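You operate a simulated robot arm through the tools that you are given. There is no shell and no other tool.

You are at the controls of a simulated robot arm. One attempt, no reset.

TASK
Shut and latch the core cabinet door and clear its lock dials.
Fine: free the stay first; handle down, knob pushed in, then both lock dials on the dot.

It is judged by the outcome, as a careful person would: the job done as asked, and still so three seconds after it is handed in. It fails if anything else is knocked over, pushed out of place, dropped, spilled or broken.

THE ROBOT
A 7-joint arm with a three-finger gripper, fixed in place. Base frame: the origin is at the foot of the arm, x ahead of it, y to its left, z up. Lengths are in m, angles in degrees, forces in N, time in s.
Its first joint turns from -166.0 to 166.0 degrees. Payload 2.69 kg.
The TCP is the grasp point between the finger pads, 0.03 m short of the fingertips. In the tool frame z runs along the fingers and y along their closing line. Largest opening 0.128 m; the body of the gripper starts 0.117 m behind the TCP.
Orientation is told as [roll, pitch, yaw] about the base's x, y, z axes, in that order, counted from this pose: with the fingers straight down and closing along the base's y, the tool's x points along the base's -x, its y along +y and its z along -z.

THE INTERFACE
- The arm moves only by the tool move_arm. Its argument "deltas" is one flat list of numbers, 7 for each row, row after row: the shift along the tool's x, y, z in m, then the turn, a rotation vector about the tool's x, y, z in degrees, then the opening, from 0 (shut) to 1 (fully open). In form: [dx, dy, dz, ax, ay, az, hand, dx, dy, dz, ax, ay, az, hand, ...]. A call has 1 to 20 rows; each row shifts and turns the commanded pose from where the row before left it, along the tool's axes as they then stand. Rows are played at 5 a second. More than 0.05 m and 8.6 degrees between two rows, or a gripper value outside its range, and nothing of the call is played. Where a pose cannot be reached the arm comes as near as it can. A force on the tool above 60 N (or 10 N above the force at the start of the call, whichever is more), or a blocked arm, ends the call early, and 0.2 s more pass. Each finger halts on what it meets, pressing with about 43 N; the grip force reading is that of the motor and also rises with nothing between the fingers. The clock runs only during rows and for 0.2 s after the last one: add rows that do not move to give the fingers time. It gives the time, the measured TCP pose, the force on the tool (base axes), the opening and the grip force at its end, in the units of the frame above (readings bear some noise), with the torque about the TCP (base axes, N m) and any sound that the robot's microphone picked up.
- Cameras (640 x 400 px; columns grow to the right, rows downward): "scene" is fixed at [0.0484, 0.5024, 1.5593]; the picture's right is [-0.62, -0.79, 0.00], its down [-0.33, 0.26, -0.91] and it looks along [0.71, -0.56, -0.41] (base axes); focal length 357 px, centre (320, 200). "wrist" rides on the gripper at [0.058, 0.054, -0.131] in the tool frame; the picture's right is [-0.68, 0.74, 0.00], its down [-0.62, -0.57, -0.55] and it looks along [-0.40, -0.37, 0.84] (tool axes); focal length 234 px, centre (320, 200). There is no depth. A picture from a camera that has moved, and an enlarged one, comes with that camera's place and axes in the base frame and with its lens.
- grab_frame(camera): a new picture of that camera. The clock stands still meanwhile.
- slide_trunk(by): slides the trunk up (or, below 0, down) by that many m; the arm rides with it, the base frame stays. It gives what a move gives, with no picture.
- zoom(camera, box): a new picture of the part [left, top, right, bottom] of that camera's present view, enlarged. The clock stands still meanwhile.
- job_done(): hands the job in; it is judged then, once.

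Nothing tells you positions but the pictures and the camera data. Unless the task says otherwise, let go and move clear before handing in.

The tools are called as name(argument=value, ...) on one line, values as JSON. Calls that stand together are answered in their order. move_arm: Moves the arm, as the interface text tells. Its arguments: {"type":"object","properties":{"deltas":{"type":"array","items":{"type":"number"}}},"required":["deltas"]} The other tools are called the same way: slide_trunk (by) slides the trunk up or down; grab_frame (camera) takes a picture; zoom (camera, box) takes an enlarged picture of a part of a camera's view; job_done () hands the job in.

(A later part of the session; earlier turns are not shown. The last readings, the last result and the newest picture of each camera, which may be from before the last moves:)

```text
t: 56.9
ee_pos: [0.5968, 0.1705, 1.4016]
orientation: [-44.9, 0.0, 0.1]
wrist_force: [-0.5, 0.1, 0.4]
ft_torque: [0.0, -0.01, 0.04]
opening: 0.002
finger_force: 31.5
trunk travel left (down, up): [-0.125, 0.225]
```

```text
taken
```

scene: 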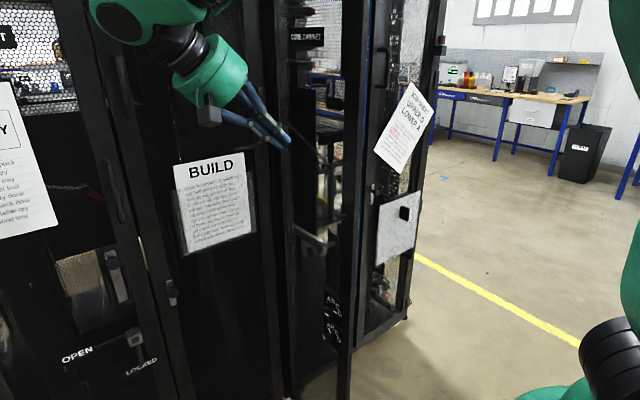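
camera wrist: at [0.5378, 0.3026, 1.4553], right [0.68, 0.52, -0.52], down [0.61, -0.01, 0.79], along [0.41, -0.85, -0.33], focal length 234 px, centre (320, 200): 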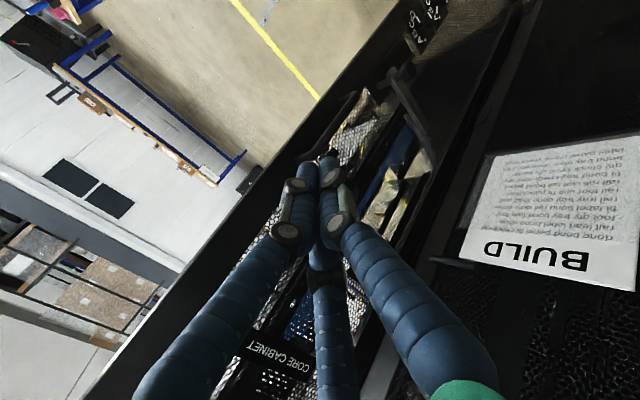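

Good: the hand now slants toward the door and sees its outer face. I'll zoom in on the lever, knob and dials from here.

zoom(camera="wrist", box=[300, 0, 480, 120])

zoom(camera="wrist", box=[300, 60, 460, 180])

```text
3.33 times, centred on (390, 60) of wrist
camera zoom: at [0.5378, 0.3026, 1.4553], right [0.68, 0.52, -0.52], down [0.61, -0.01, 0.79], along [0.41, -0.85, -0.33], focal length 781 px, centre (87, 667)
```

zoom: 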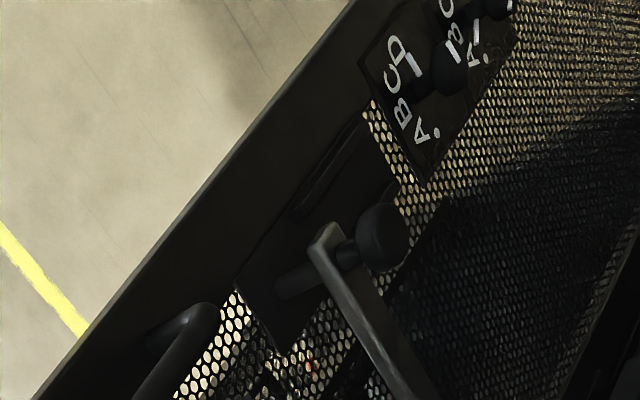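

```text
3.33 times, centred on (380, 120) of wrist
camera zoom: at [0.5378, 0.3026, 1.4553], right [0.68, 0.52, -0.52], down [0.61, -0.01, 0.79], along [0.41, -0.85, -0.33], focal length 781 px, centre (120, 467)
```

zoom: 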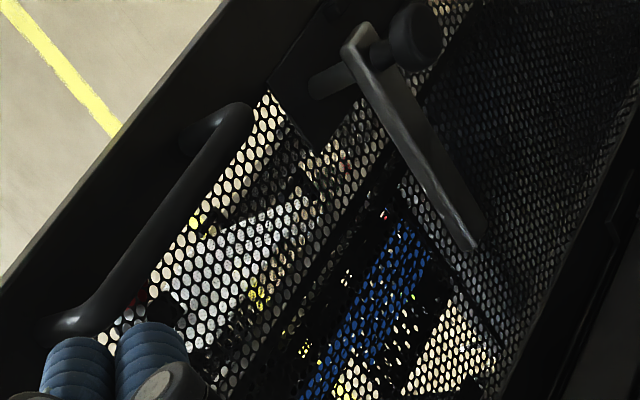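

I can see the lever (horizontal, toward the hinge), its outward knob on the pivot axis, and the channel plate below it. Now I'll push the door's stile from this side.

move_arm(deltas=[0, -0.034, 0.034, 0, 0, 0, 0, 0, -0.034, 0.034, 0, 0, 0, 0, 0, -0.025, 0.025, 0, 0, 0, 0, 0, -0.014, 0.014, 0, 0, 0, 0, 0, -0.014, 0.014, 0, 0, 0, 0])

grab_frame(camera="scene")

grab_frame(camera="wrist")

```text
t: 58.1
ee_pos: [0.5966, 0.0008, 1.4]
orientation: [-44.9, -0.1, 0.0]
wrist_force: [-0.1, -0.7, 0.4]
ft_torque: [0.02, 0.01, -0.04]
opening: 0.0022
finger_force: 31.3
trunk travel left (down, up): [-0.125, 0.225]
```

```text
taken
```

scene: 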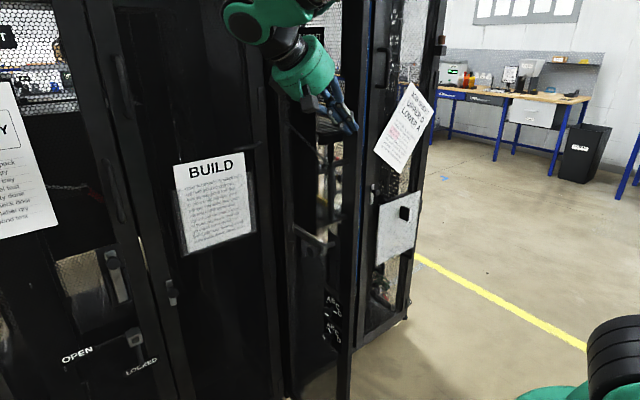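

```text
taken
camera wrist: at [0.537, 0.1315, 1.4545], right [0.68, 0.52, -0.52], down [0.61, -0.01, 0.79], along [0.41, -0.85, -0.33], focal length 234 px, centre (320, 200)
```

wrist: 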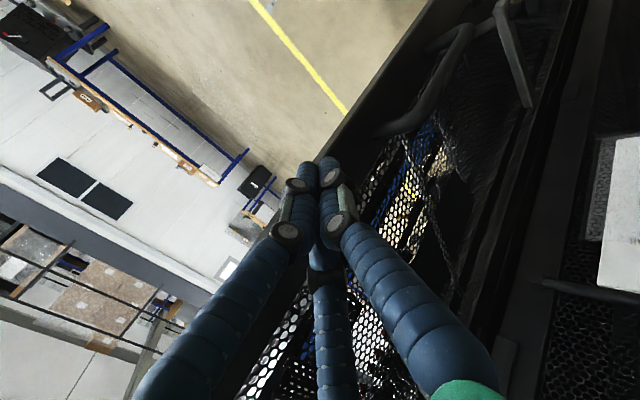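

The fingertips are right at the free edge (x≈0.60). I'll back off slightly, move about 4 cm toward the hinge, and then push.

move_arm(deltas=[0, 0.021, -0.021, 0, 0, 0, 0, -0.042, 0, 0, 0, 0, 0, 0, 0, -0.014, 0.014, 0, 0, 0, 0, 0, -0.014, 0.014, 0, 0, 0, 0, 0, -0.014, 0.014, 0, 0, 0, 0])

grab_frame(camera="wrist")

```text
t: 59.3
ee_pos: [0.6389, -0.029, 1.4009]
orientation: [-44.8, -0.2, 0.1]
wrist_force: [0.7, -0.2, -0.1]
ft_torque: [-0.03, 0.02, 0.03]
opening: 0.0021
finger_force: 31.2
trunk travel left (down, up): [-0.125, 0.225]
```

```text
taken
camera wrist: at [0.5802, 0.1023, 1.4556], right [0.68, 0.52, -0.52], down [0.61, -0.01, 0.79], along [0.41, -0.85, -0.33], focal length 234 px, centre (320, 200)
```

wrist: 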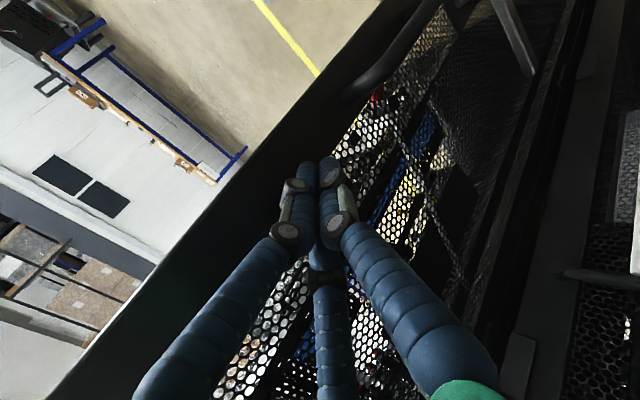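

move_arm(deltas=[0, -0.014, 0.014, 0, 0, 0, 0, 0, -0.014, 0.014, 0, 0, 0, 0, 0, -0.014, 0.014, 0, 0, 0, 0])

grab_frame(camera="wrist")

grab_frame(camera="scene")

```text
t: 60.1
ee_pos: [0.6408, -0.0886, 1.4023]
orientation: [-44.8, 0.0, 0.0]
wrist_force: [0.0, -0.5, -0.7]
ft_torque: [-0.01, -0.03, 0.02]
opening: 0.0021
finger_force: 30.8
trunk travel left (down, up): [-0.125, 0.225]
```

```text
taken
camera wrist: at [0.5812, 0.0418, 1.4555], right [0.68, 0.52, -0.52], down [0.61, -0.01, 0.79], along [0.41, -0.85, -0.33], focal length 234 px, centre (320, 200)
```

wrist: 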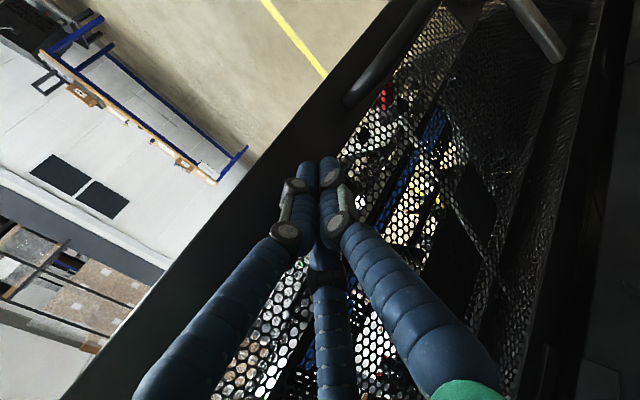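

```text
taken
```

scene: 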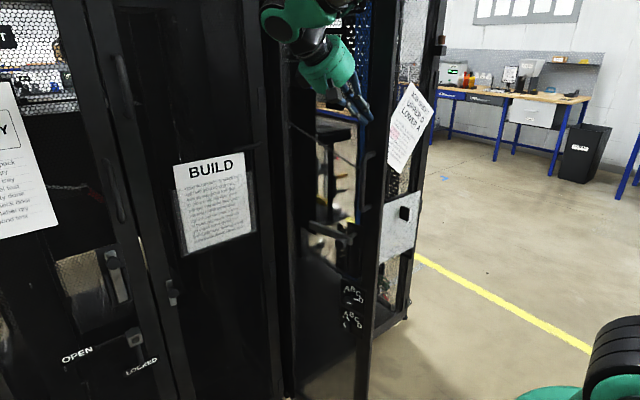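

The door is swinging shut with the push and the stay no longer holds it. I'll follow the arc around the hinge, turning the hand as I go.

move_arm(deltas=[-0.0053, -0.0226, 0.0226, 0, -5.3, -5.3, 0, -0.0012, -0.0229, 0.0229, 0, -5.3, -5.3, 0, -0.0061, -0.029, 0.029, 0, -5.3, -5.3, 0, -0.0006, -0.0293, 0.0293, 0, -5.3, -5.3, 0])

grab_frame(camera="wrist")

grab_frame(camera="scene")

```text
t: 61.1
ee_pos: [0.6824, -0.2297, 1.4002]
orientation: [-44.9, -0.3, 30.1]
wrist_force: [0.5, 0.2, 0.4]
ft_torque: [0.0, 0.02, -0.01]
opening: 0.0022
finger_force: 32.0
trunk travel left (down, up): [-0.125, 0.225]
```

```text
taken
camera wrist: at [0.5663, -0.1463, 1.4539], right [0.32, 0.79, -0.52], down [0.54, 0.3, 0.79], along [0.78, -0.53, -0.33], focal length 234 px, centre (320, 200)
```

wrist: 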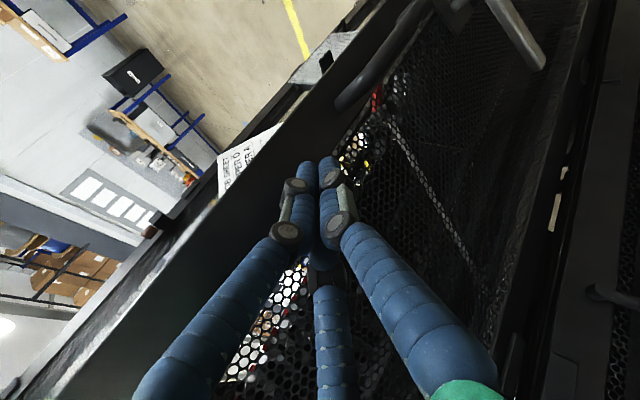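

```text
taken
```

scene: 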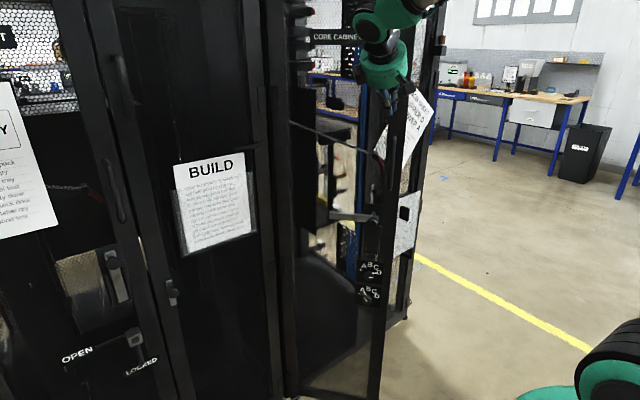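

move_arm(deltas=[-0.0062, -0.0288, 0.0288, 0, -5.3, -5.3, 0, -0.0009, -0.0291, 0.0291, 0, -5.3, -5.3, 0, -0.0062, -0.0288, 0.0288, 0, -6.0, -6.0, 0, 0, -0.0292, 0.0292, 0, -6.0, -6.0, 0])

grab_frame(camera="wrist")

grab_frame(camera="scene")

```text
t: 62.1
ee_pos: [0.8027, -0.343, 1.3985]
orientation: [-45.0, -0.3, 61.9]
wrist_force: [0.8, 0.3, 0.7]
ft_torque: [-0.05, -0.02, -0.03]
opening: 0.002
finger_force: 31.6
trunk travel left (down, up): [-0.125, 0.225]
```

```text
taken
camera wrist: at [0.6595, -0.3334, 1.452], right [-0.14, 0.84, -0.52], down [0.3, 0.54, 0.79], along [0.94, -0.04, -0.33], focal length 234 px, centre (320, 200)
```

wrist: 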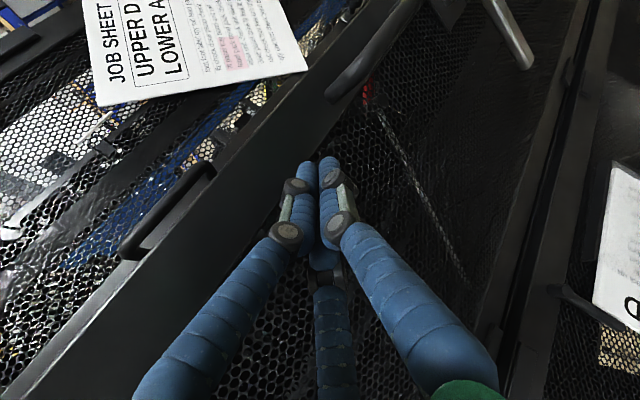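

```text
taken
```

scene: 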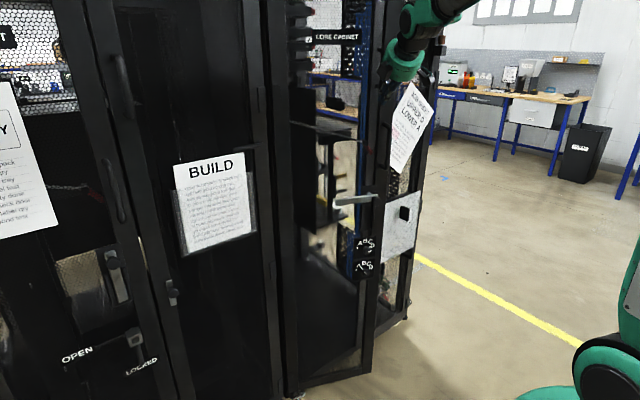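

move_arm(deltas=[-0.0045, -0.0291, 0.0291, 0, -5.65, -5.65, 0, 0.0013, -0.0292, 0.0292, 0, -5.65, -5.65, 0])

grab_frame(camera="wrist")

grab_frame(camera="scene")

```text
t: 62.7
ee_pos: [0.8797, -0.374, 1.3973]
orientation: [-45.1, -0.3, 77.9]
wrist_force: [0.4, -0.2, 0.5]
ft_torque: [-0.01, -0.09, 0.03]
opening: 0.0019
finger_force: 31.4
trunk travel left (down, up): [-0.125, 0.225]
```

```text
taken
camera wrist: at [0.7387, -0.4041, 1.4509], right [-0.37, 0.77, -0.52], down [0.14, 0.59, 0.79], along [0.92, 0.22, -0.33], focal length 234 px, centre (320, 200)
```

wrist: 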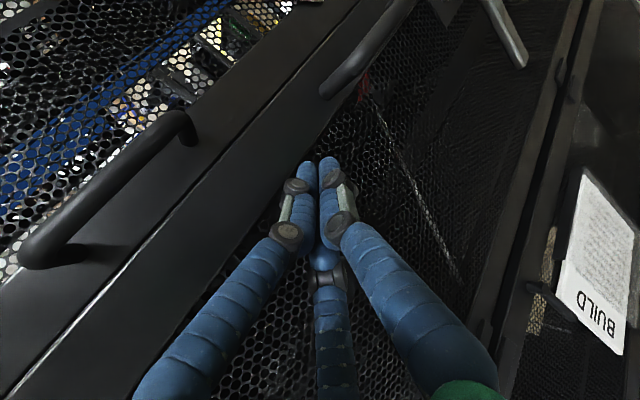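

```text
taken
```

scene: 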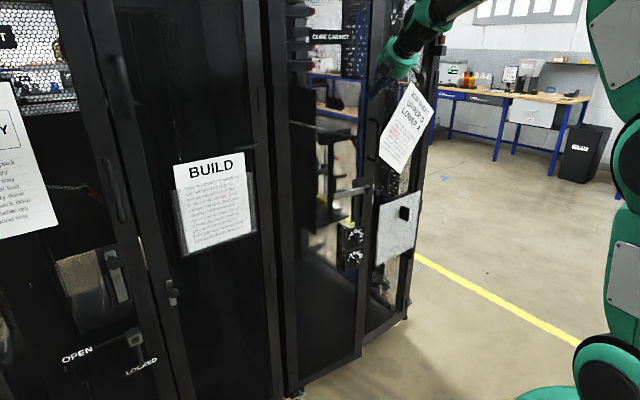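

move_arm(deltas=[-0.004, -0.0139, 0.0139, 0, -4.2, -4.2, 0, -0.002, -0.0139, 0.0139, 0, -4.2, -4.2, 0, 0, -0.007, 0.007, 0, 0, 0, 0])

grab_frame(camera="scene")

grab_frame(camera="wrist")

```text
t: 63.5
ee_pos: [0.9283, -0.3744, 1.3994]
orientation: [-45.1, -0.3, 89.8]
wrist_force: [-0.2, -0.6, -0.7]
ft_torque: [0.02, 0.03, 0.04]
opening: 0.0021
finger_force: 30.9
trunk travel left (down, up): [-0.125, 0.225]
```

```text
taken
```

scene: 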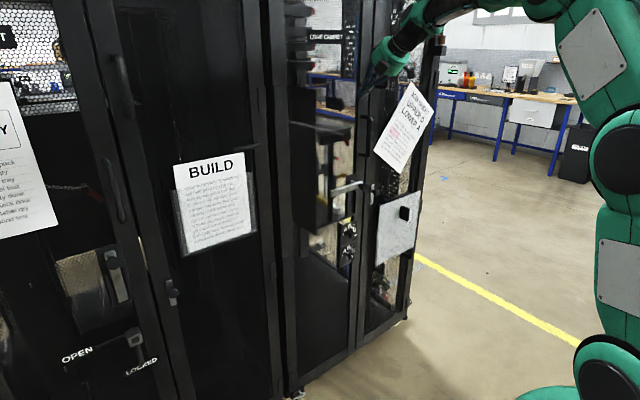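

```text
taken
camera wrist: at [0.7966, -0.4313, 1.453], right [-0.52, 0.68, -0.52], down [0.01, 0.61, 0.79], along [0.85, 0.4, -0.32], focal length 234 px, centre (320, 200)
```

wrist: 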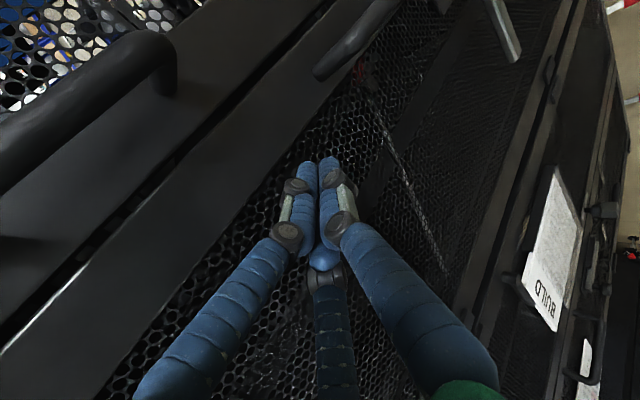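

move_arm(deltas=[0, -0.005, 0.005, 0, 0, 0, 0, 0, -0.005, 0.005, 0, 0, 0, 0, 0, -0.005, 0.005, 0, 0, 0, 0])

grab_frame(camera="scene")

grab_frame(camera="wrist")

```text
t: 64.3
ee_pos: [0.9435, -0.3729, 1.3997]
orientation: [-45.0, -0.2, 89.9]
wrist_force: [-56.2, 7.7, -6.2]
ft_torque: [-0.09, 0.73, 0.22]
opening: 0.0022
finger_force: 31.5
trunk travel left (down, up): [-0.125, 0.225]
```

```text
taken
```

scene: 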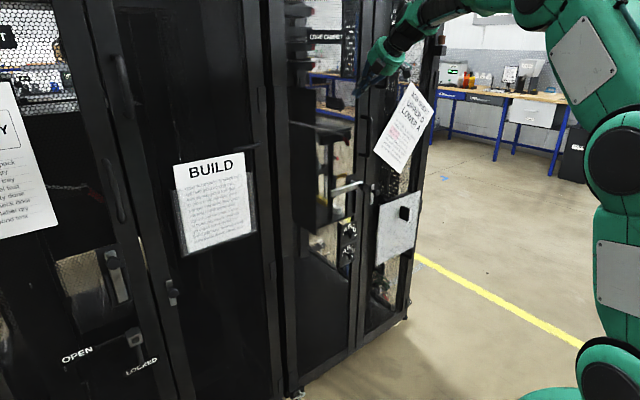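

```text
taken
camera wrist: at [0.8128, -0.431, 1.453], right [-0.52, 0.68, -0.52], down [0.01, 0.61, 0.79], along [0.85, 0.4, -0.33], focal length 234 px, centre (320, 200)
```

wrist: 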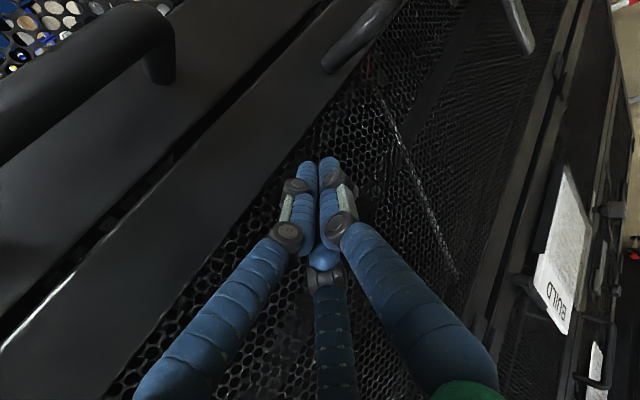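

The door is fully home: it stopped me at about 56 N. I'll ease off, back away, and look at the lever and dials from the front.

move_arm(deltas=[0, 0.01, -0.01, 0, 0, 0, 0, 0, 0.0336, -0.0336, 0, 0, 0, 0, 0, 0.0336, -0.0336, 0, 0, 0, 0, 0, 0.0336, -0.0336, 0, 0, 0, 0, 0, 0.0336, -0.0336, 0, 0, 0, 0, 0, 0.03, 0.03, 0, 0, 0, 0, 0, 0.03, 0.03, 0, 0, 0, 0, 0, 0.03, 0.03, 0, 0, 0, 0])

grab_frame(camera="wrist")

grab_frame(camera="scene")

```text
t: 66.1
ee_pos: [0.747, -0.3724, 1.2707]
orientation: [-45.1, -0.2, 89.9]
wrist_force: [-0.5, 0.3, 0.5]
ft_torque: [-0.02, 0.02, 0.02]
opening: 0.0021
finger_force: 31.9
trunk travel left (down, up): [-0.125, 0.225]
```

```text
taken
camera wrist: at [0.615, -0.4294, 1.3249], right [-0.52, 0.68, -0.52], down [0.01, 0.61, 0.79], along [0.86, 0.4, -0.33], focal length 234 px, centre (320, 200)
```

wrist: 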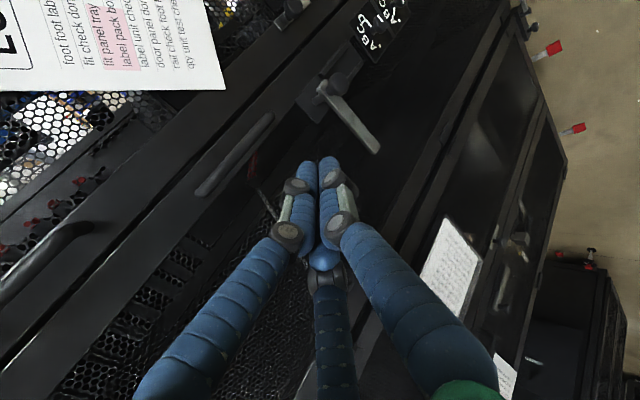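

```text
taken
```

scene: 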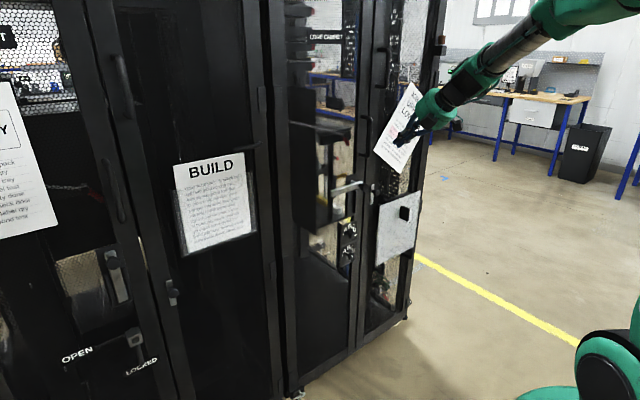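

zoom(camera="wrist", box=[260, 0, 440, 160])

zoom(camera="scene", box=[290, 150, 430, 280])

zoom(camera="scene", box=[320, 210, 370, 270])

```text
2.50 times, centred on (350, 80) of wrist
camera zoom: at [0.615, -0.4294, 1.3249], right [-0.52, 0.68, -0.52], down [0.01, 0.61, 0.79], along [0.86, 0.4, -0.33], focal length 585 px, centre (245, 500)
```

zoom: 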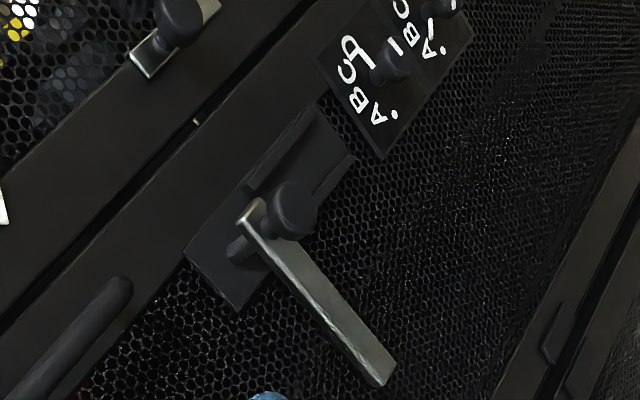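

```text
3.08 times, centred on (360, 215) of scene
camera zoom: at [0.0484, 0.5024, 1.5593], right [-0.62, -0.79, 0.0], down [-0.33, 0.26, -0.91], along [0.71, -0.56, -0.41], focal length 1099 px, centre (197, 154)
```

zoom: 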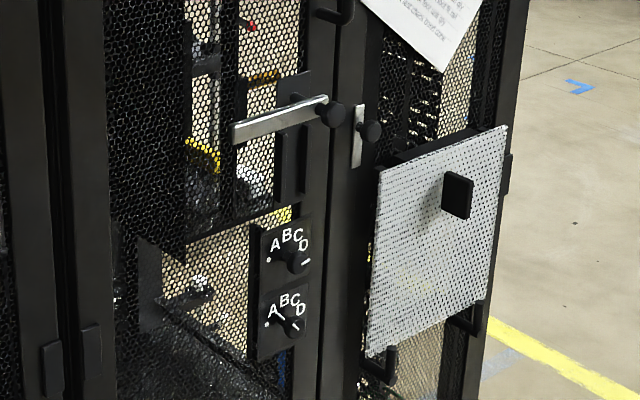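

```text
6.67 times, centred on (345, 240) of scene
camera zoom: at [0.0484, 0.5024, 1.5593], right [-0.62, -0.79, 0.0], down [-0.33, 0.26, -0.91], along [0.71, -0.56, -0.41], focal length 2382 px, centre (153, -67)
```

zoom: 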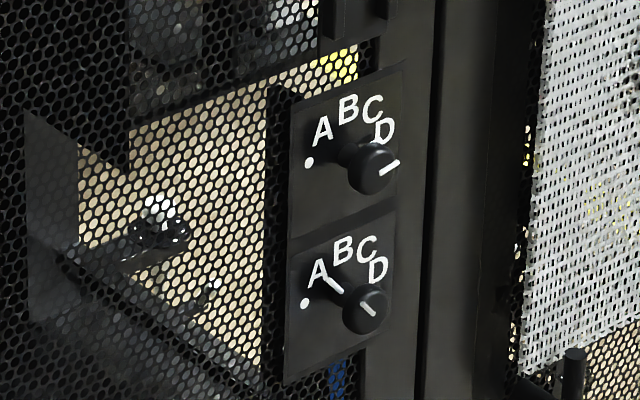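

The front view is clear: the lever bar runs from the pivot knob (0.90,-0.377,1.06) left to its end (0.924,-0.247,1.063); the dials read upper D and lower A, with the dot at 9 o'clock. I'll bring the fingertips above the lever's outer part.

move_arm(deltas=[-0.0475, 0, 0, 0, 0, 0, 0, -0.0475, 0, 0, 0, 0, 0, 0, 0, 0.0306, 0.0306, 0, 0, 0, 0, 0, 0.0306, 0.0306, 0, 0, 0, 0, 0, 0.0306, 0.0306, 0, 0, 0, 0, 0, -0.029, 0.029, 0, 0, 0, 0, 0, -0.029, 0.029, 0, 0, 0, 0, 0, -0.029, 0.029, 0, 0, 0, 0])

grab_frame(camera="wrist")

grab_frame(camera="scene")

```text
t: 67.9
ee_pos: [0.8687, -0.2782, 1.1423]
orientation: [-45.1, -0.3, 89.9]
wrist_force: [-0.5, 0.0, 0.2]
ft_torque: [0.0, -0.07, -0.02]
opening: 0.0021
finger_force: 31.2
trunk travel left (down, up): [-0.125, 0.225]
```

```text
taken
camera wrist: at [0.737, -0.3354, 1.1955], right [-0.52, 0.68, -0.52], down [0.01, 0.61, 0.79], along [0.85, 0.4, -0.33], focal length 234 px, centre (320, 200)
```

wrist: 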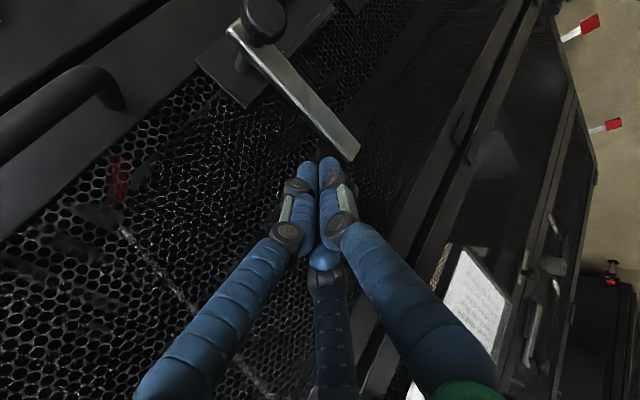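

```text
taken
```

scene: 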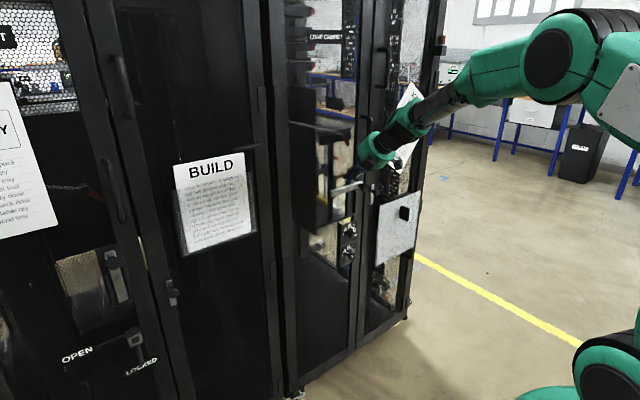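

move_arm(deltas=[0, -0.0159, 0.0159, 0, 0, 0, 0, 0, -0.0159, 0.0159, 0, 0, 0, 0, 0, 0.0106, 0.0106, 0, 0, 0, 0, 0, 0.0106, 0.0106, 0, 0, 0, 0])

grab_frame(camera="wrist")

zoom(camera="scene", box=[310, 130, 430, 230])

```text
t: 68.9
ee_pos: [0.9124, -0.2766, 1.1119]
orientation: [-45.2, -0.1, 89.9]
wrist_force: [-0.2, 0.3, 0.0]
ft_torque: [0.01, 0.04, 0.01]
opening: 0.0019
finger_force: 31.7
trunk travel left (down, up): [-0.125, 0.225]
```

```text
taken
camera wrist: at [0.7815, -0.3349, 1.1666], right [-0.52, 0.68, -0.52], down [0.01, 0.61, 0.79], along [0.86, 0.4, -0.33], focal length 234 px, centre (320, 200)
```

wrist: 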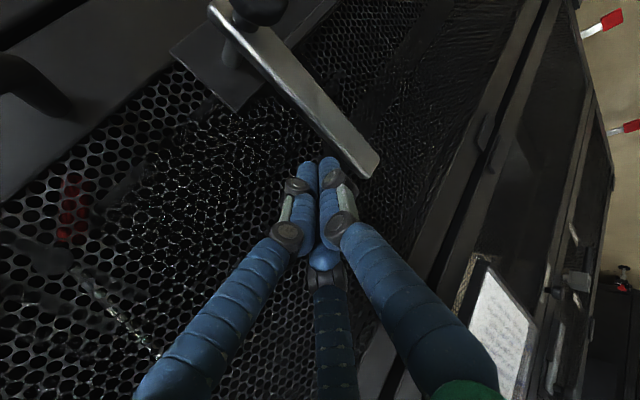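

```text
4.00 times, centred on (370, 180) of scene
camera zoom: at [0.0484, 0.5024, 1.5593], right [-0.62, -0.79, 0.0], down [-0.33, 0.26, -0.91], along [0.71, -0.56, -0.41], focal length 1429 px, centre (120, 280)
```

zoom: 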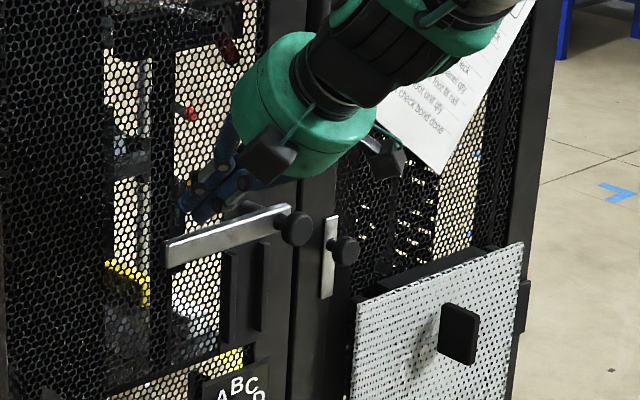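

The fingertips are just above the lever. I'll press it down along its arc, in stages.

move_arm(deltas=[0, 0.0141, 0.0141, 0, 0, 0, 0, 0, 0.0141, 0.0141, 0, 0, 0, 0])

grab_frame(camera="wrist")

```text
t: 69.5
ee_pos: [0.9112, -0.2777, 1.0714]
orientation: [-45.1, -0.3, 89.9]
wrist_force: [0.0, 0.5, 0.3]
ft_torque: [-0.02, 0.0, -0.03]
opening: 0.0024
finger_force: 30.9
trunk travel left (down, up): [-0.125, 0.225]
```

```text
taken
camera wrist: at [0.7804, -0.3353, 1.1253], right [-0.52, 0.68, -0.52], down [0.01, 0.61, 0.79], along [0.86, 0.4, -0.33], focal length 234 px, centre (320, 200)
```

wrist: 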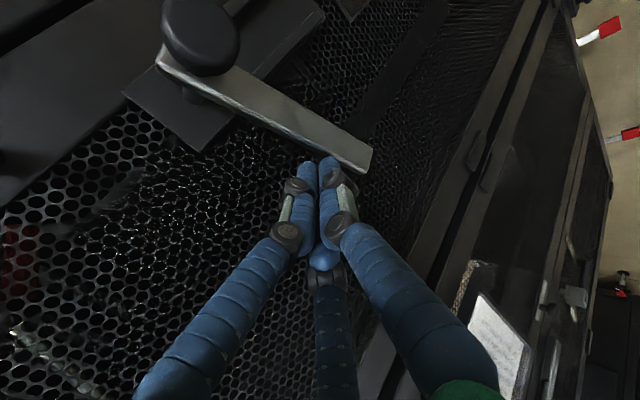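

The lever is turning down easily. Continuing along its arc.

move_arm(deltas=[0.0056, 0.0176, 0.0176, 0, 0, 0, 0, 0.0123, 0.0165, 0.0165, 0, 0, 0, 0])

grab_frame(camera="wrist")

move_arm(deltas=[0.018, 0.0136, 0.0136, 0, 0, 0, 0, 0.0214, 0.0099, 0.0099, 0, 0, 0, 0])

grab_frame(camera="wrist")

zoom(camera="scene", box=[310, 150, 430, 250])

```text
t: 70.1
ee_pos: [0.9133, -0.2955, 1.0249]
orientation: [-45.1, -0.2, 89.8]
wrist_force: [0.3, -0.1, 0.0]
ft_torque: [-0.02, 0.03, -0.01]
opening: 0.0021
finger_force: 31.4
trunk travel left (down, up): [-0.125, 0.225]
```

```text
taken
camera wrist: at [0.7813, -0.353, 1.0778], right [-0.52, 0.68, -0.52], down [0.01, 0.61, 0.79], along [0.86, 0.4, -0.33], focal length 234 px, centre (320, 200)
```

wrist: 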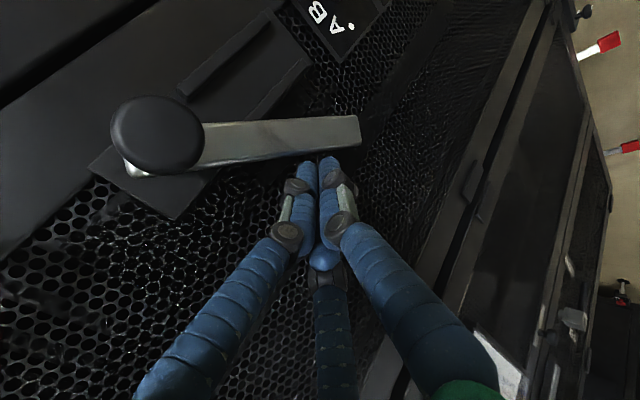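

```text
t: 70.7
ee_pos: [0.9135, -0.3318, 0.9905]
orientation: [-45.1, -0.3, 89.9]
wrist_force: [-0.5, -0.2, -0.5]
ft_torque: [-0.01, 0.01, -0.04]
opening: 0.0021
finger_force: 31.6
trunk travel left (down, up): [-0.125, 0.225]
```

```text
taken
camera wrist: at [0.7814, -0.3905, 1.0444], right [-0.52, 0.68, -0.52], down [0.01, 0.61, 0.79], along [0.85, 0.4, -0.33], focal length 234 px, centre (320, 200)
```

wrist: 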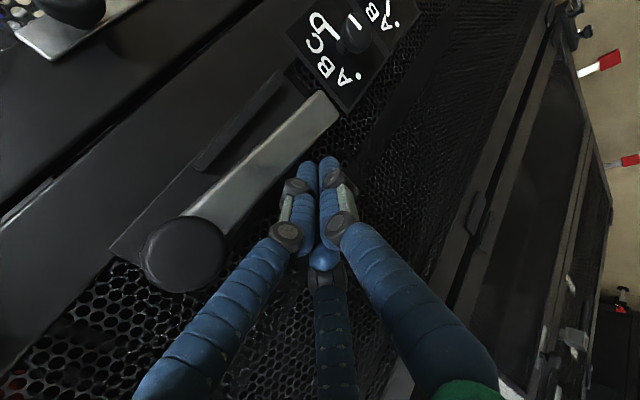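

```text
4.00 times, centred on (370, 200) of scene
camera zoom: at [0.0484, 0.5024, 1.5593], right [-0.62, -0.79, 0.0], down [-0.33, 0.26, -0.91], along [0.71, -0.56, -0.41], focal length 1429 px, centre (120, 200)
```

zoom: 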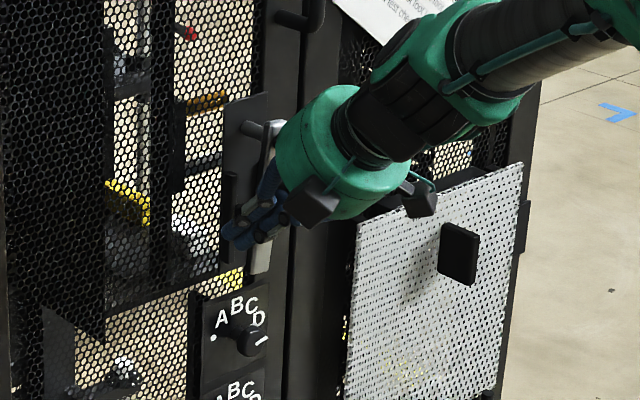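

move_arm(deltas=[0.012, 0.003, 0.003, 0, 0, 0, 0, 0.012, 0.002, 0.002, 0, 0, 0, 0])

grab_frame(camera="wrist")

zoom(camera="scene", box=[310, 150, 430, 250])

```text
t: 71.4
ee_pos: [0.9157, -0.3471, 0.9831]
orientation: [-45.0, -0.5, 90.7]
wrist_force: [-1.5, 15.8, 2.5]
ft_torque: [0.0, -0.25, 0.08]
opening: 0.002
finger_force: 31.8
trunk travel left (down, up): [-0.125, 0.225]
stopped in row 2: the force on the tool passed its limit at 66 N (the readings are from after the stop); the commanded pose is now the measured one
```

```text
taken
camera wrist: at [0.7851, -0.4066, 1.0368], right [-0.53, 0.68, -0.51], down [0.01, 0.61, 0.79], along [0.85, 0.42, -0.33], focal length 234 px, centre (320, 200)
```

wrist: 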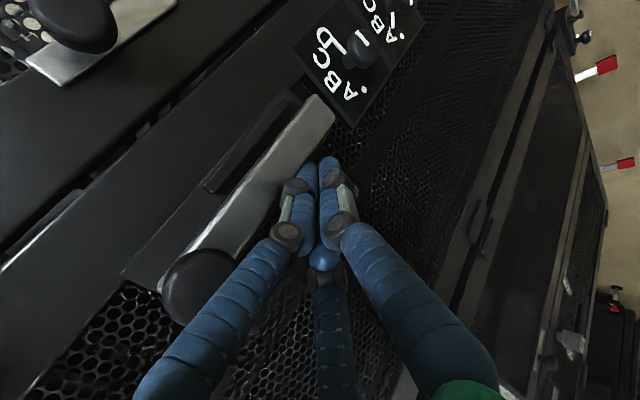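

```text
4.00 times, centred on (370, 200) of scene
camera zoom: at [0.0484, 0.5024, 1.5593], right [-0.62, -0.79, 0.0], down [-0.33, 0.26, -0.91], along [0.71, -0.56, -0.41], focal length 1429 px, centre (120, 200)
```

zoom: 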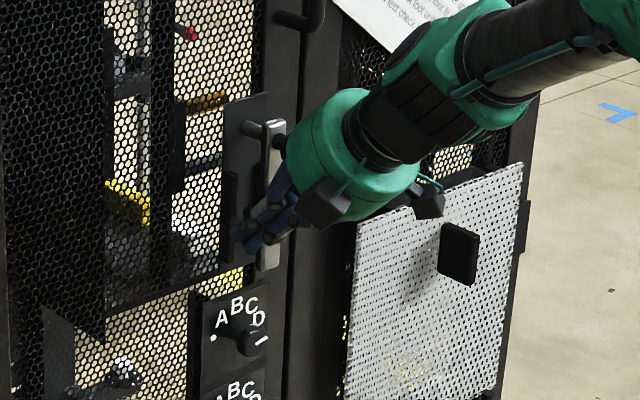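

The lever met its stop pointing down. I'll back off and look at how it sits over the channel.

move_arm(deltas=[-0.02, 0, 0, 0, 0, 0, 0, -0.01, 0.0283, -0.0283, 0, 0, 0, 0, 0, 0.0333, -0.0333, 0, 0, 0, 0, 0, 0.0333, -0.0333, 0, 0, 0, 0, 0, -0.02, -0.02, 0, 0, 0, 0, 0, -0.02, -0.02, 0, 0, 0, 0])

grab_frame(camera="wrist")

zoom(camera="scene", box=[310, 160, 410, 240])

zoom(camera="wrist", box=[200, 0, 400, 130])

```text
t: 72.8
ee_pos: [0.7812, -0.3212, 1.0385]
orientation: [-44.9, -0.5, 90.5]
wrist_force: [-0.7, 0.1, -0.8]
ft_torque: [0.02, -0.02, -0.02]
opening: 0.0021
finger_force: 31.7
trunk travel left (down, up): [-0.125, 0.225]
```

```text
taken
camera wrist: at [0.6504, -0.3799, 1.092], right [-0.53, 0.68, -0.51], down [0.01, 0.61, 0.79], along [0.85, 0.41, -0.33], focal length 234 px, centre (320, 200)
```

wrist: 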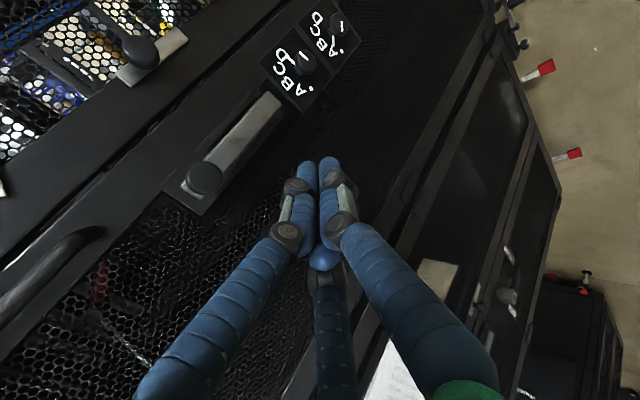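

```text
5.00 times, centred on (360, 200) of scene
camera zoom: at [0.0484, 0.5024, 1.5593], right [-0.62, -0.79, 0.0], down [-0.33, 0.26, -0.91], along [0.71, -0.56, -0.41], focal length 1786 px, centre (120, 200)
```

zoom: 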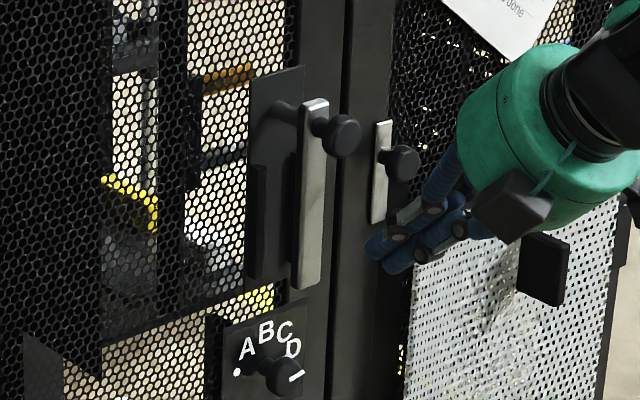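

```text
3.08 times, centred on (300, 65) of wrist
camera zoom: at [0.6504, -0.3799, 1.092], right [-0.53, 0.68, -0.51], down [0.01, 0.61, 0.79], along [0.85, 0.41, -0.33], focal length 720 px, centre (382, 615)
```

zoom: 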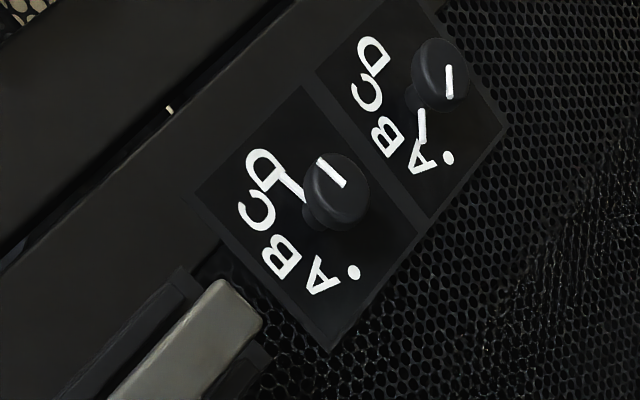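

The lever hangs straight down over the channel, with the knob still out at about (0.90,-0.376,1.06). I'll level the hand and line the closed fingertips up with the knob.

move_arm(deltas=[0.009, 0, 0, 7.5, 0, 0, 0, 0.009, 0, 0, 7.5, 0, 0, 0, 0.009, 0, 0, 7.5, 0, 0, 0, 0.009, 0, 0, 7.5, 0, 0, 0, 0.009, 0, 0, 7.5, 0, 0, 0, 0.009, 0, 0, 7.5, 0, 0, 0, 0, -0.021, 0, 0, 0, 0, 0, 0, 0, 0.02, 0, 0, 0, 0])

grab_frame(camera="wrist")

zoom(camera="scene", box=[310, 140, 430, 240])

```text
t: 74.6
ee_pos: [0.8092, -0.325, 1.0435]
orientation: [-48.7, -0.5, 90.5]
wrist_force: [-1.0, 0.6, 1.0]
ft_torque: [-0.01, 0.02, 0.01]
opening: 0.0024
finger_force: 31.4
out of reach, approached as far as the arm can: row 1, 2, 3, 4, 5, 6
trunk travel left (down, up): [-0.125, 0.225]
```

```text
taken
camera wrist: at [0.6752, -0.3842, 1.0873], right [-0.49, 0.68, -0.55], down [-0.05, 0.61, 0.79], along [0.87, 0.41, -0.27], focal length 234 px, centre (320, 200)
```

wrist: 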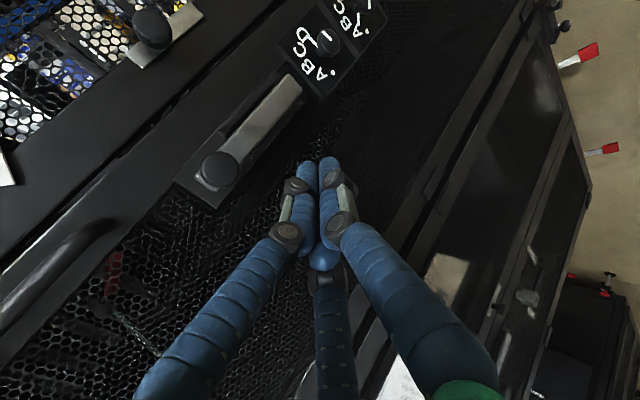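

```text
4.00 times, centred on (370, 190) of scene
camera zoom: at [0.0484, 0.5024, 1.5593], right [-0.62, -0.79, 0.0], down [-0.33, 0.26, -0.91], along [0.71, -0.56, -0.41], focal length 1429 px, centre (120, 240)
```

zoom: 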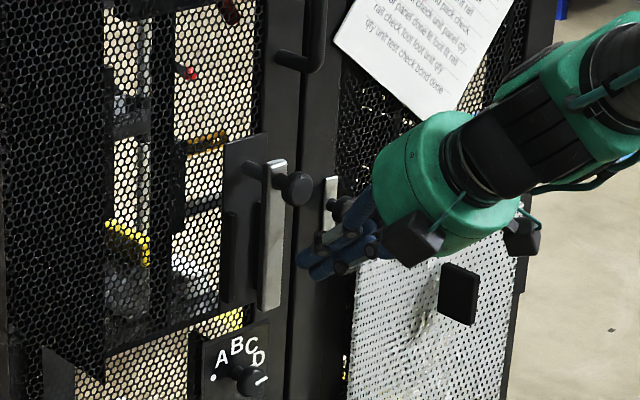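

Levelling further is beyond a joint limit, but a slanted push will do: the fingertips' front edge can press the knob straight in. I'll line up with the knob's centre.

move_arm(deltas=[0.0255, -0.0198, 0.0006, 0, 0, 0, 0, 0.0255, -0.0198, 0.0006, 0, 0, 0, 0])

grab_frame(camera="wrist")

zoom(camera="scene", box=[310, 140, 430, 240])

```text
t: 75.2
ee_pos: [0.836, -0.3766, 1.0696]
orientation: [-48.7, -0.7, 90.5]
wrist_force: [-1.0, 0.7, -0.1]
ft_torque: [0.0, 0.0, -0.02]
opening: 0.0021
finger_force: 31.8
trunk travel left (down, up): [-0.125, 0.225]
```

```text
taken
camera wrist: at [0.7026, -0.4357, 1.1146], right [-0.49, 0.68, -0.55], down [-0.04, 0.61, 0.79], along [0.87, 0.41, -0.27], focal length 234 px, centre (320, 200)
```

wrist: 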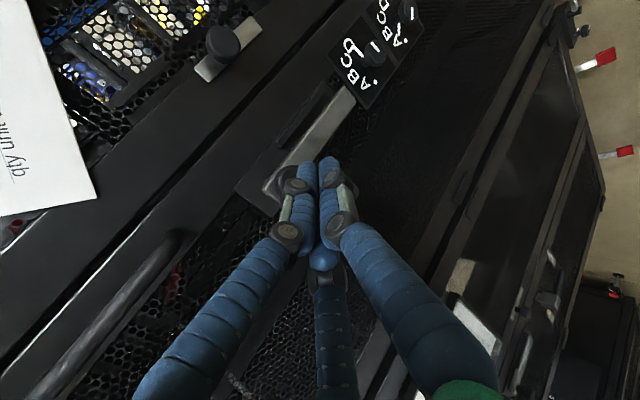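

```text
4.00 times, centred on (370, 190) of scene
camera zoom: at [0.0484, 0.5024, 1.5593], right [-0.62, -0.79, 0.0], down [-0.33, 0.26, -0.91], along [0.71, -0.56, -0.41], focal length 1429 px, centre (120, 240)
```

zoom: 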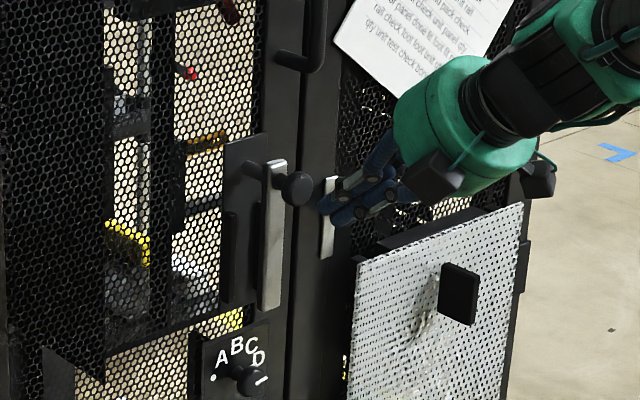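

move_arm(deltas=[0, -0.0053, 0.006, 0, 0, 0, 0, 0, -0.0053, 0.006, 0, 0, 0, 0, 0, -0.0053, 0.006, 0, 0, 0, 0, 0, -0.0053, 0.006, 0, 0, 0, 0])

zoom(camera="scene", box=[310, 140, 430, 240])

```text
t: 76.2
ee_pos: [0.87, -0.377, 1.0696]
orientation: [-48.8, -0.5, 90.5]
wrist_force: [-2.2, -0.3, -3.0]
ft_torque: [0.01, 0.25, -0.08]
opening: 0.002
finger_force: 32.1
trunk travel left (down, up): [-0.125, 0.225]
```

```text
4.00 times, centred on (370, 190) of scene
camera zoom: at [0.0484, 0.5024, 1.5593], right [-0.62, -0.79, 0.0], down [-0.33, 0.26, -0.91], along [0.71, -0.56, -0.41], focal length 1429 px, centre (120, 240)
```

zoom: 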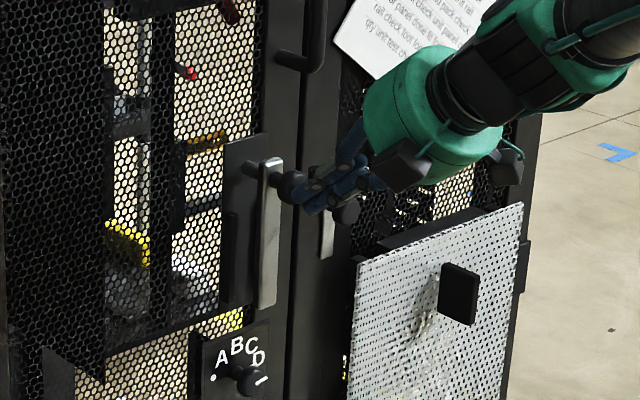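

move_arm(deltas=[0, -0.0083, 0.0034, 0, 0, 0, 0, 0, -0.0053, 0.006, 0, 0, 0, 0])

zoom(camera="scene", box=[310, 140, 430, 240])

grab_frame(camera="wrist")

```text
t: 76.8
ee_pos: [0.8868, -0.3756, 1.0743]
orientation: [-48.9, -0.6, 90.4]
wrist_force: [0.3, -0.9, -0.2]
ft_torque: [-0.01, 0.0, 0.0]
opening: 0.0018
finger_force: 31.9
trunk travel left (down, up): [-0.125, 0.225]
```

```text
4.00 times, centred on (370, 190) of scene
camera zoom: at [0.0484, 0.5024, 1.5593], right [-0.62, -0.79, 0.0], down [-0.33, 0.26, -0.91], along [0.71, -0.56, -0.41], focal length 1429 px, centre (120, 240)
```

zoom: 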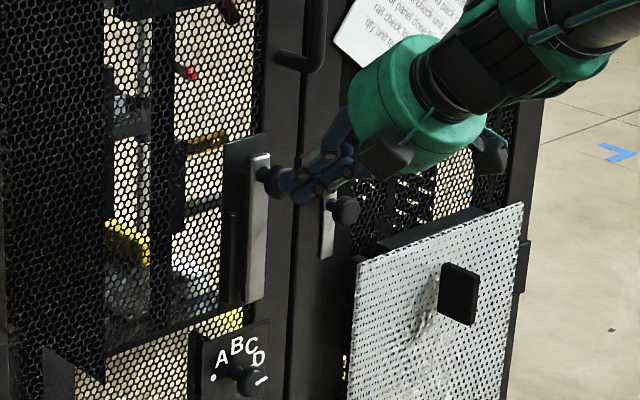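

```text
taken
camera wrist: at [0.7523, -0.4353, 1.1201], right [-0.49, 0.68, -0.55], down [-0.04, 0.61, 0.79], along [0.87, 0.41, -0.27], focal length 234 px, centre (320, 200)
```

wrist: 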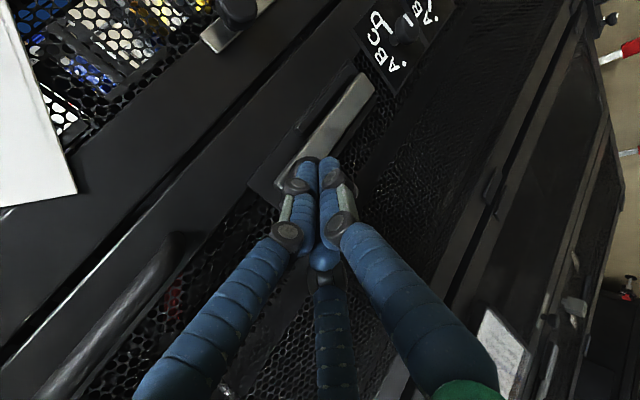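

The whole lever is sliding in toward the channel as I push the knob. I'll keep going until it bottoms out.

move_arm(deltas=[0, -0.0053, 0.006, 0, 0, 0, 0, 0, -0.0053, 0.006, 0, 0, 0, 0])

zoom(camera="scene", box=[310, 140, 430, 240])

```text
t: 77.4
ee_pos: [0.8962, -0.3761, 1.0748]
orientation: [-48.7, -0.5, 90.5]
wrist_force: [-46.4, 5.0, 6.7]
ft_torque: [-0.07, 0.23, 0.06]
opening: 0.0022
finger_force: 31.5
trunk travel left (down, up): [-0.125, 0.225]
```

```text
4.00 times, centred on (370, 190) of scene
camera zoom: at [0.0484, 0.5024, 1.5593], right [-0.62, -0.79, 0.0], down [-0.33, 0.26, -0.91], along [0.71, -0.56, -0.41], focal length 1429 px, centre (120, 240)
```

zoom: 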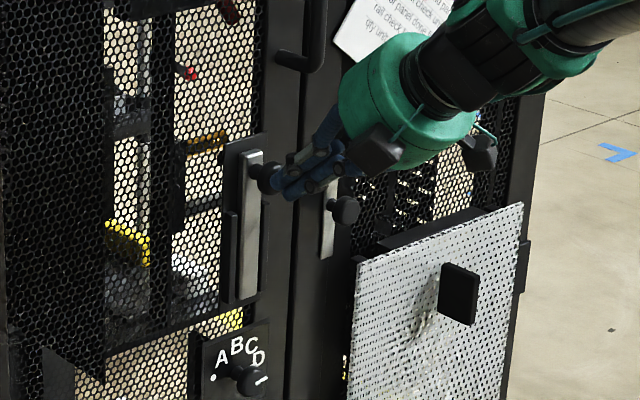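

It bottomed out at about 46 N. I'll back off and check that it stays in.

move_arm(deltas=[0, 0.0066, -0.0075, 0, 0, 0, 0, 0, 0.0264, -0.03, 0, 0, 0, 0, 0, 0.0264, -0.03, 0, 0, 0, 0, -0.03, 0.0132, -0.015, 0, 0, 0, 0])

zoom(camera="scene", box=[310, 150, 410, 270])

grab_frame(camera="wrist")

zoom(camera="wrist", box=[160, 40, 340, 200])

```text
t: 78.4
ee_pos: [0.7888, -0.3486, 1.0739]
orientation: [-48.8, -0.5, 90.3]
wrist_force: [1.4, 0.1, 0.3]
ft_torque: [0.06, 0.0, 0.07]
opening: 0.0018
finger_force: 32.0
trunk travel left (down, up): [-0.125, 0.225]
```

```text
3.33 times, centred on (360, 210) of scene
camera zoom: at [0.0484, 0.5024, 1.5593], right [-0.62, -0.79, 0.0], down [-0.33, 0.26, -0.91], along [0.71, -0.56, -0.41], focal length 1191 px, centre (187, 167)
```

zoom: 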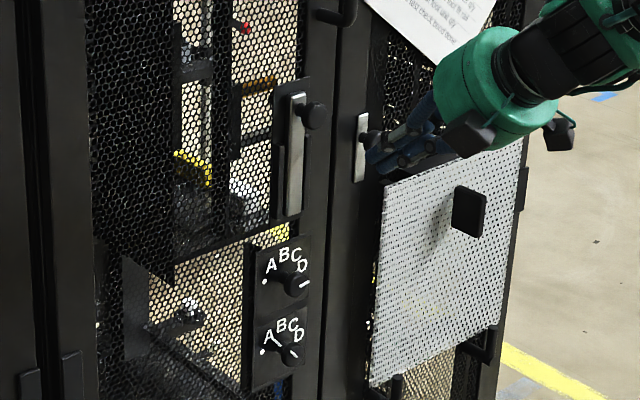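

```text
taken
camera wrist: at [0.6547, -0.4074, 1.1186], right [-0.49, 0.68, -0.55], down [-0.04, 0.61, 0.79], along [0.87, 0.41, -0.27], focal length 234 px, centre (320, 200)
```

wrist: 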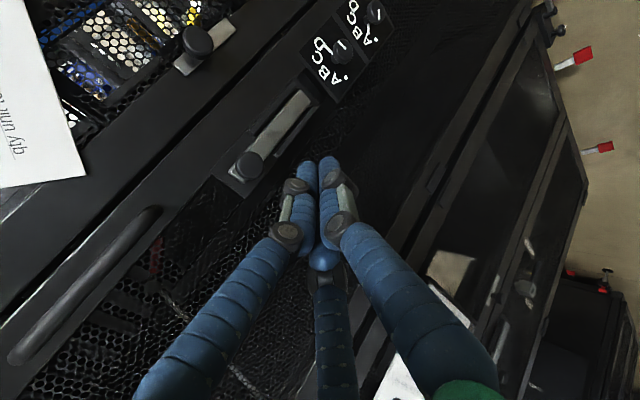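

```text
2.50 times, centred on (250, 120) of wrist
camera zoom: at [0.6547, -0.4074, 1.1186], right [-0.49, 0.68, -0.55], down [-0.04, 0.61, 0.79], along [0.87, 0.41, -0.27], focal length 585 px, centre (495, 400)
```

zoom: 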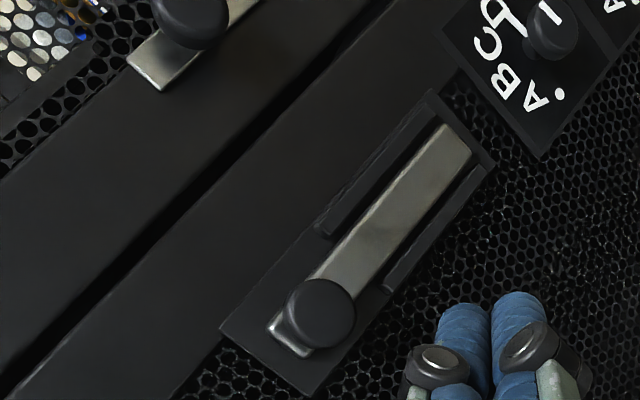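

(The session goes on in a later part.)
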